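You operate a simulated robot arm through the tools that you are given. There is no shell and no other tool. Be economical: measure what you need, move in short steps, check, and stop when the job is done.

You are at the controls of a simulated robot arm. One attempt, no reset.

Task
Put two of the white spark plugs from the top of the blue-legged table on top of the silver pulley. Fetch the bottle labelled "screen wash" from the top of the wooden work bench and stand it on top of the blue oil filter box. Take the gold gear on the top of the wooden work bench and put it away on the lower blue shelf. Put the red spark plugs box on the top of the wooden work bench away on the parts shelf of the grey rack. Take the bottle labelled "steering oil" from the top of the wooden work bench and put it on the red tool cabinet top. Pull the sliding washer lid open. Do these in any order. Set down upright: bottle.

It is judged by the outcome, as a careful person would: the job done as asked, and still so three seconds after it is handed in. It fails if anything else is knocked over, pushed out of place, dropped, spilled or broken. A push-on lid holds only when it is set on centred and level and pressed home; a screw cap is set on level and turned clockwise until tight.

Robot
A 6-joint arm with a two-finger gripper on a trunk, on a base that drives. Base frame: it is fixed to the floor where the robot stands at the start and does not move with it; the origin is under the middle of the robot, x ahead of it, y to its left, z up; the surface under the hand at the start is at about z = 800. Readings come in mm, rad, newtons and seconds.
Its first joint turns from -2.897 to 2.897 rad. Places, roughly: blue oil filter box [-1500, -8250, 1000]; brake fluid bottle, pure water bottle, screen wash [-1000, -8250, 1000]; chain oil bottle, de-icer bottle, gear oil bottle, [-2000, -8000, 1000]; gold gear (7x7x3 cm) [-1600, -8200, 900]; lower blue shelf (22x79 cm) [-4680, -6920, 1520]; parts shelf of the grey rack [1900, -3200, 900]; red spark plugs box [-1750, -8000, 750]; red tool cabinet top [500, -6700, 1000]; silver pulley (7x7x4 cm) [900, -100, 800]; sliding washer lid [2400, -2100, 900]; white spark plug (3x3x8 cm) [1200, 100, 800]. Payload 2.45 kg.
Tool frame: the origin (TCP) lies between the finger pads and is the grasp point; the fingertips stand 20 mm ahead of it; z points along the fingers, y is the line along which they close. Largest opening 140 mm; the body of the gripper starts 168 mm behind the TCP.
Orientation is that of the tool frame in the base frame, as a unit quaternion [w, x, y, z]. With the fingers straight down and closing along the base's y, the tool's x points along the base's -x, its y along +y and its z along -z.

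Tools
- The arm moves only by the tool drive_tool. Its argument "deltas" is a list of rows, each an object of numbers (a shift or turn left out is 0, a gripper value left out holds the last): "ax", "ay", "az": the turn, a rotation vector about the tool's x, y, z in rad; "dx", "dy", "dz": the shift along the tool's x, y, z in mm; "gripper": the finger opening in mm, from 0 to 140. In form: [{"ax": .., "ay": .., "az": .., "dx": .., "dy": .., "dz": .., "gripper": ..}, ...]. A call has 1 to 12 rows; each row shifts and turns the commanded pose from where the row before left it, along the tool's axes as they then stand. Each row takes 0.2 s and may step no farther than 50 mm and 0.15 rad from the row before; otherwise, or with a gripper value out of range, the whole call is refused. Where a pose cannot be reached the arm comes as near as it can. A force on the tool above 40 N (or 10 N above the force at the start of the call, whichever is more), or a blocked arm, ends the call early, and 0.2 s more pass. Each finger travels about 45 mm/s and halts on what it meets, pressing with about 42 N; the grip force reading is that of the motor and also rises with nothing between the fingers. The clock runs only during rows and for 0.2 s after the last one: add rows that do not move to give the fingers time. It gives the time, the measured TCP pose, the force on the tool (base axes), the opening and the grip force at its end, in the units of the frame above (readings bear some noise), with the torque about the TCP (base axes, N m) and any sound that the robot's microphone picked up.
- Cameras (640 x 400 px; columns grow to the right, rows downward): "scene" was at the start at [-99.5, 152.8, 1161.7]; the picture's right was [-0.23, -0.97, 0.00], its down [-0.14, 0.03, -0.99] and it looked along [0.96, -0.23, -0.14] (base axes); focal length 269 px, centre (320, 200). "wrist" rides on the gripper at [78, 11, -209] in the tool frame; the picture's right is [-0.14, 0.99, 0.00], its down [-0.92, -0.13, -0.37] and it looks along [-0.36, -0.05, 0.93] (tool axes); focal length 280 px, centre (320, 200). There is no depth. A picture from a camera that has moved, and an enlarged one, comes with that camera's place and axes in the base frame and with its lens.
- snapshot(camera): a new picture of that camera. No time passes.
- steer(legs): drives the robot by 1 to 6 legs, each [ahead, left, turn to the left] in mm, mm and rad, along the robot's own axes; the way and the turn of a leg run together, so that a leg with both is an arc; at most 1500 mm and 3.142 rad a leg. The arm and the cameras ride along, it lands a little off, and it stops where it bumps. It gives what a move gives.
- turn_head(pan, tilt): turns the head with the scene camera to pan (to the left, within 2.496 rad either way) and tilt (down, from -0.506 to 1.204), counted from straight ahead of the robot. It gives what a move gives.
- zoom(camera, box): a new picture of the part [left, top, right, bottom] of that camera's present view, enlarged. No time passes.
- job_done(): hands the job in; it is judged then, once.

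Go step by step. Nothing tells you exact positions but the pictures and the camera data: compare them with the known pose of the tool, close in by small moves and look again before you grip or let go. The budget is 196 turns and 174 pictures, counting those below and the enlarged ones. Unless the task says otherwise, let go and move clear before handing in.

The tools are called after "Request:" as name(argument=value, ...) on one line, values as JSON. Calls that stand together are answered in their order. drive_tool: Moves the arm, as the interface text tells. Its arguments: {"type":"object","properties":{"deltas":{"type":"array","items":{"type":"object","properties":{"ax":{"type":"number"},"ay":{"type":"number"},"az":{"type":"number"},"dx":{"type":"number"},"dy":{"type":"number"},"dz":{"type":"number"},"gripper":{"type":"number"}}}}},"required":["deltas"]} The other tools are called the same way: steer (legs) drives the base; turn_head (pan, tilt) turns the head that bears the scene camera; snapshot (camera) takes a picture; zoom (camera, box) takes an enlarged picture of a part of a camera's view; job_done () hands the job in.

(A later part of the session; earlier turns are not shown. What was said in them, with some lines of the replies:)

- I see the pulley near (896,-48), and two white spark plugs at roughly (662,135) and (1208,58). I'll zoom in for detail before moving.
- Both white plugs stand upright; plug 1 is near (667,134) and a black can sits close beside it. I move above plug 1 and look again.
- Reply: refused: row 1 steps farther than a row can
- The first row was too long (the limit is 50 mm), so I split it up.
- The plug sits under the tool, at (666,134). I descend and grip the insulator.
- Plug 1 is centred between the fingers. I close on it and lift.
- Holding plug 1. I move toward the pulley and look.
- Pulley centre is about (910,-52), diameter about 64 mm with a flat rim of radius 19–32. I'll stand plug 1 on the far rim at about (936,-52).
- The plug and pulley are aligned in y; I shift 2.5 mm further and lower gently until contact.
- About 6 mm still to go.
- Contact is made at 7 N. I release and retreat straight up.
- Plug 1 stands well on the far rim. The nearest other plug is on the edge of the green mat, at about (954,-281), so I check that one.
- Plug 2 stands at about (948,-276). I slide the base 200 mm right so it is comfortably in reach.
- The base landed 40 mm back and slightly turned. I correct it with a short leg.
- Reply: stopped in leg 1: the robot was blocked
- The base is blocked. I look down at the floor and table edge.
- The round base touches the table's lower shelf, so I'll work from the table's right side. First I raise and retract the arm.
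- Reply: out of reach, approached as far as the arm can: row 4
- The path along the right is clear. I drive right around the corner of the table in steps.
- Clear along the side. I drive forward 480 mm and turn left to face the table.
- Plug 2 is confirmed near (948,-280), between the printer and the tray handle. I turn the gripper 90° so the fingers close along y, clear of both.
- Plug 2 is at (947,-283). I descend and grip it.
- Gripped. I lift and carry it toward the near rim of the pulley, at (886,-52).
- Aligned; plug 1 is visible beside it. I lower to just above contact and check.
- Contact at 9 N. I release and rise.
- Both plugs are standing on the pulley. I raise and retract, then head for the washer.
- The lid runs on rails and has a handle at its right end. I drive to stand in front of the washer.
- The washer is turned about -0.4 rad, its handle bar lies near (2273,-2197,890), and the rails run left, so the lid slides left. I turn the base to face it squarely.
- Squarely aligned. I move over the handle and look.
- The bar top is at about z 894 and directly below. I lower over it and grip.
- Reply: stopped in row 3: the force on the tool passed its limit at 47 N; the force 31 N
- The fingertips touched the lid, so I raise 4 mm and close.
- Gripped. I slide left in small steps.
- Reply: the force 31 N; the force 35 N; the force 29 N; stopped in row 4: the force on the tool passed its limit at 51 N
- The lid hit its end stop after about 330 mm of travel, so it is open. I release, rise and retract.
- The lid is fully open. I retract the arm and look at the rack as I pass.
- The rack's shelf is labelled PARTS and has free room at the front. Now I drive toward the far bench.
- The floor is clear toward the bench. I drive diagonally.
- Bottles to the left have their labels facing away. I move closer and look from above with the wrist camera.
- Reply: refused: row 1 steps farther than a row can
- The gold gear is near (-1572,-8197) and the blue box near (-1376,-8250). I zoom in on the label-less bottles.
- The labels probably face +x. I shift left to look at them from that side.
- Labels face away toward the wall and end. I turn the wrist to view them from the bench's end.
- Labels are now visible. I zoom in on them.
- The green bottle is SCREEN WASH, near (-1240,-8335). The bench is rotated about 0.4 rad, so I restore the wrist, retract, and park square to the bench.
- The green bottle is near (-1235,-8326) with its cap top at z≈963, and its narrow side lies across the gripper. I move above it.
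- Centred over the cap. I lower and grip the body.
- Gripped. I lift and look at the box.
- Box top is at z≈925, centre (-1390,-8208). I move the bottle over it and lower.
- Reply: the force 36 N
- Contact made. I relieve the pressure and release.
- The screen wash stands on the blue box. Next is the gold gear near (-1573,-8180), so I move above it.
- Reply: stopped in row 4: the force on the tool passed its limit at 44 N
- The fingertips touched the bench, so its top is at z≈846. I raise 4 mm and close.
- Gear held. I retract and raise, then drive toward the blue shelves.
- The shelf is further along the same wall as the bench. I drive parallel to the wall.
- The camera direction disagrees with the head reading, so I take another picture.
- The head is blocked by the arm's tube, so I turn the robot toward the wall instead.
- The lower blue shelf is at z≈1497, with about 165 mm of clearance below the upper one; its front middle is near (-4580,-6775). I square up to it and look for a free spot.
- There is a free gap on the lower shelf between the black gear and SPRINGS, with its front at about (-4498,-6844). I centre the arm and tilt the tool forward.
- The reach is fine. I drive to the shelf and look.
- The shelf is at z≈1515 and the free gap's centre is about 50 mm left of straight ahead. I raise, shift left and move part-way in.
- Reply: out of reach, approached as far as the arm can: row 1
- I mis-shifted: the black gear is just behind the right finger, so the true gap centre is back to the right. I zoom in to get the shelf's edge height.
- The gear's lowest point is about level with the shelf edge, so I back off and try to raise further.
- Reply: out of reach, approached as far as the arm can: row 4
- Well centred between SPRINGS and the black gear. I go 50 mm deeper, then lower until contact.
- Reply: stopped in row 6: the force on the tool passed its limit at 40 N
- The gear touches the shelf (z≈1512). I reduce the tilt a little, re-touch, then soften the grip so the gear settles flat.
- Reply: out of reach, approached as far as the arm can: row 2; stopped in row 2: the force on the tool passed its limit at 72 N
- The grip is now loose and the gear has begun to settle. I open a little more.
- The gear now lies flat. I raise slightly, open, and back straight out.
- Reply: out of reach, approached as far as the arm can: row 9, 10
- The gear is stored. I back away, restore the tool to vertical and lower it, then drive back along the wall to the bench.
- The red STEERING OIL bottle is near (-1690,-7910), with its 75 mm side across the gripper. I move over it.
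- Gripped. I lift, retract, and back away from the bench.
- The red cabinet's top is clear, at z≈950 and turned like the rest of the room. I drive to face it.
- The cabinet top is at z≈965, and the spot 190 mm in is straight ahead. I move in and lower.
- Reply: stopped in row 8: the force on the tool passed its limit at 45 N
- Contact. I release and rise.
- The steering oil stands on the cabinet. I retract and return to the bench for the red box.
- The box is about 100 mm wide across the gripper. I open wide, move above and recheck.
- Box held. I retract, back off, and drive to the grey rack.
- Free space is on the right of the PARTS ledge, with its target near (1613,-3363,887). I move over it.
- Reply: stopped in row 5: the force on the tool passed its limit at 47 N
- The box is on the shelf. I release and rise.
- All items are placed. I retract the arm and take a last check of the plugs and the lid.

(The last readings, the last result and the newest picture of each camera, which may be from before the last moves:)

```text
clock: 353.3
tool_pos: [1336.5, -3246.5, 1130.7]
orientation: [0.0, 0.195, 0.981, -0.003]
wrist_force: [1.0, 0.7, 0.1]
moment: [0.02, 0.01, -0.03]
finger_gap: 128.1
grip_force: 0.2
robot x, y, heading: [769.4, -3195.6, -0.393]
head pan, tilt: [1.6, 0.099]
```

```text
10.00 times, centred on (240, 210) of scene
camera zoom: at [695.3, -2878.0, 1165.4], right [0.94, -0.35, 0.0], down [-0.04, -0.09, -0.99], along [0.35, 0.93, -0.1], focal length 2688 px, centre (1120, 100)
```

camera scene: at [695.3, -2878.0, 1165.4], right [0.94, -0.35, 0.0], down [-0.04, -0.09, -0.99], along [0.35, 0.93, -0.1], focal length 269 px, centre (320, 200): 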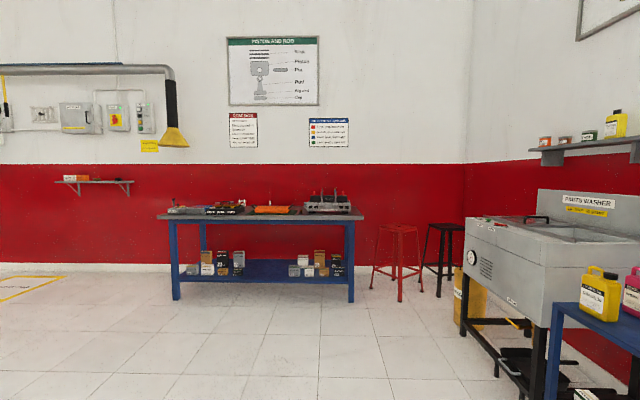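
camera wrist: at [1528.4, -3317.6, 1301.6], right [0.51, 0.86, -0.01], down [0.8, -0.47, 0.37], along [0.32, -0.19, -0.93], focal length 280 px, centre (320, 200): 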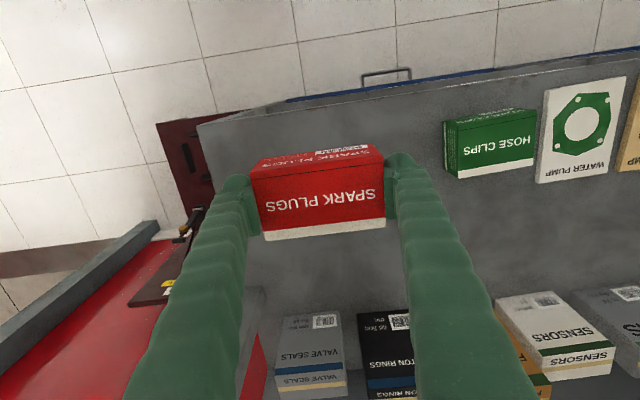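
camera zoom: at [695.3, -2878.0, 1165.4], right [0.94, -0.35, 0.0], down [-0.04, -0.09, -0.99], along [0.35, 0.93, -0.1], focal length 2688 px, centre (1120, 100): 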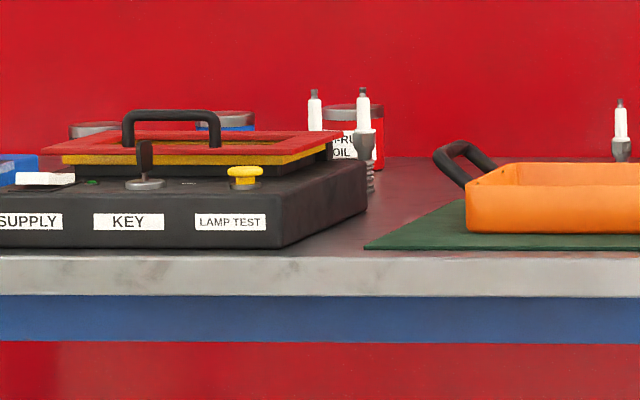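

Both plugs still stand on the pulley and the washer lid is open; everything else was seen in place when I left it. I hand in the job.

Request:
job_done()

```text
The job is handed in.
```

All six tasks are done and the job is handed in, with nothing knocked over or pushed out of place that I could see. I rechecked the plugs and the lid just before handing in. The other items I last saw in place when I set them down.

- **White spark plugs:** two stand upright on the silver pulley.
- **Screen wash:** the bottle stands upright on the blue oil filter box.
- **Gold gear:** it lies flat on the lower blue shelf, between the springs box and the black gear.
- **Red spark plugs box:** it is on the grey rack's parts shelf, to the right of the hose clips.
- **Steering oil:** the bottle stands upright on the red tool cabinet top.
- **Washer lid:** it is slid fully open to its stop.
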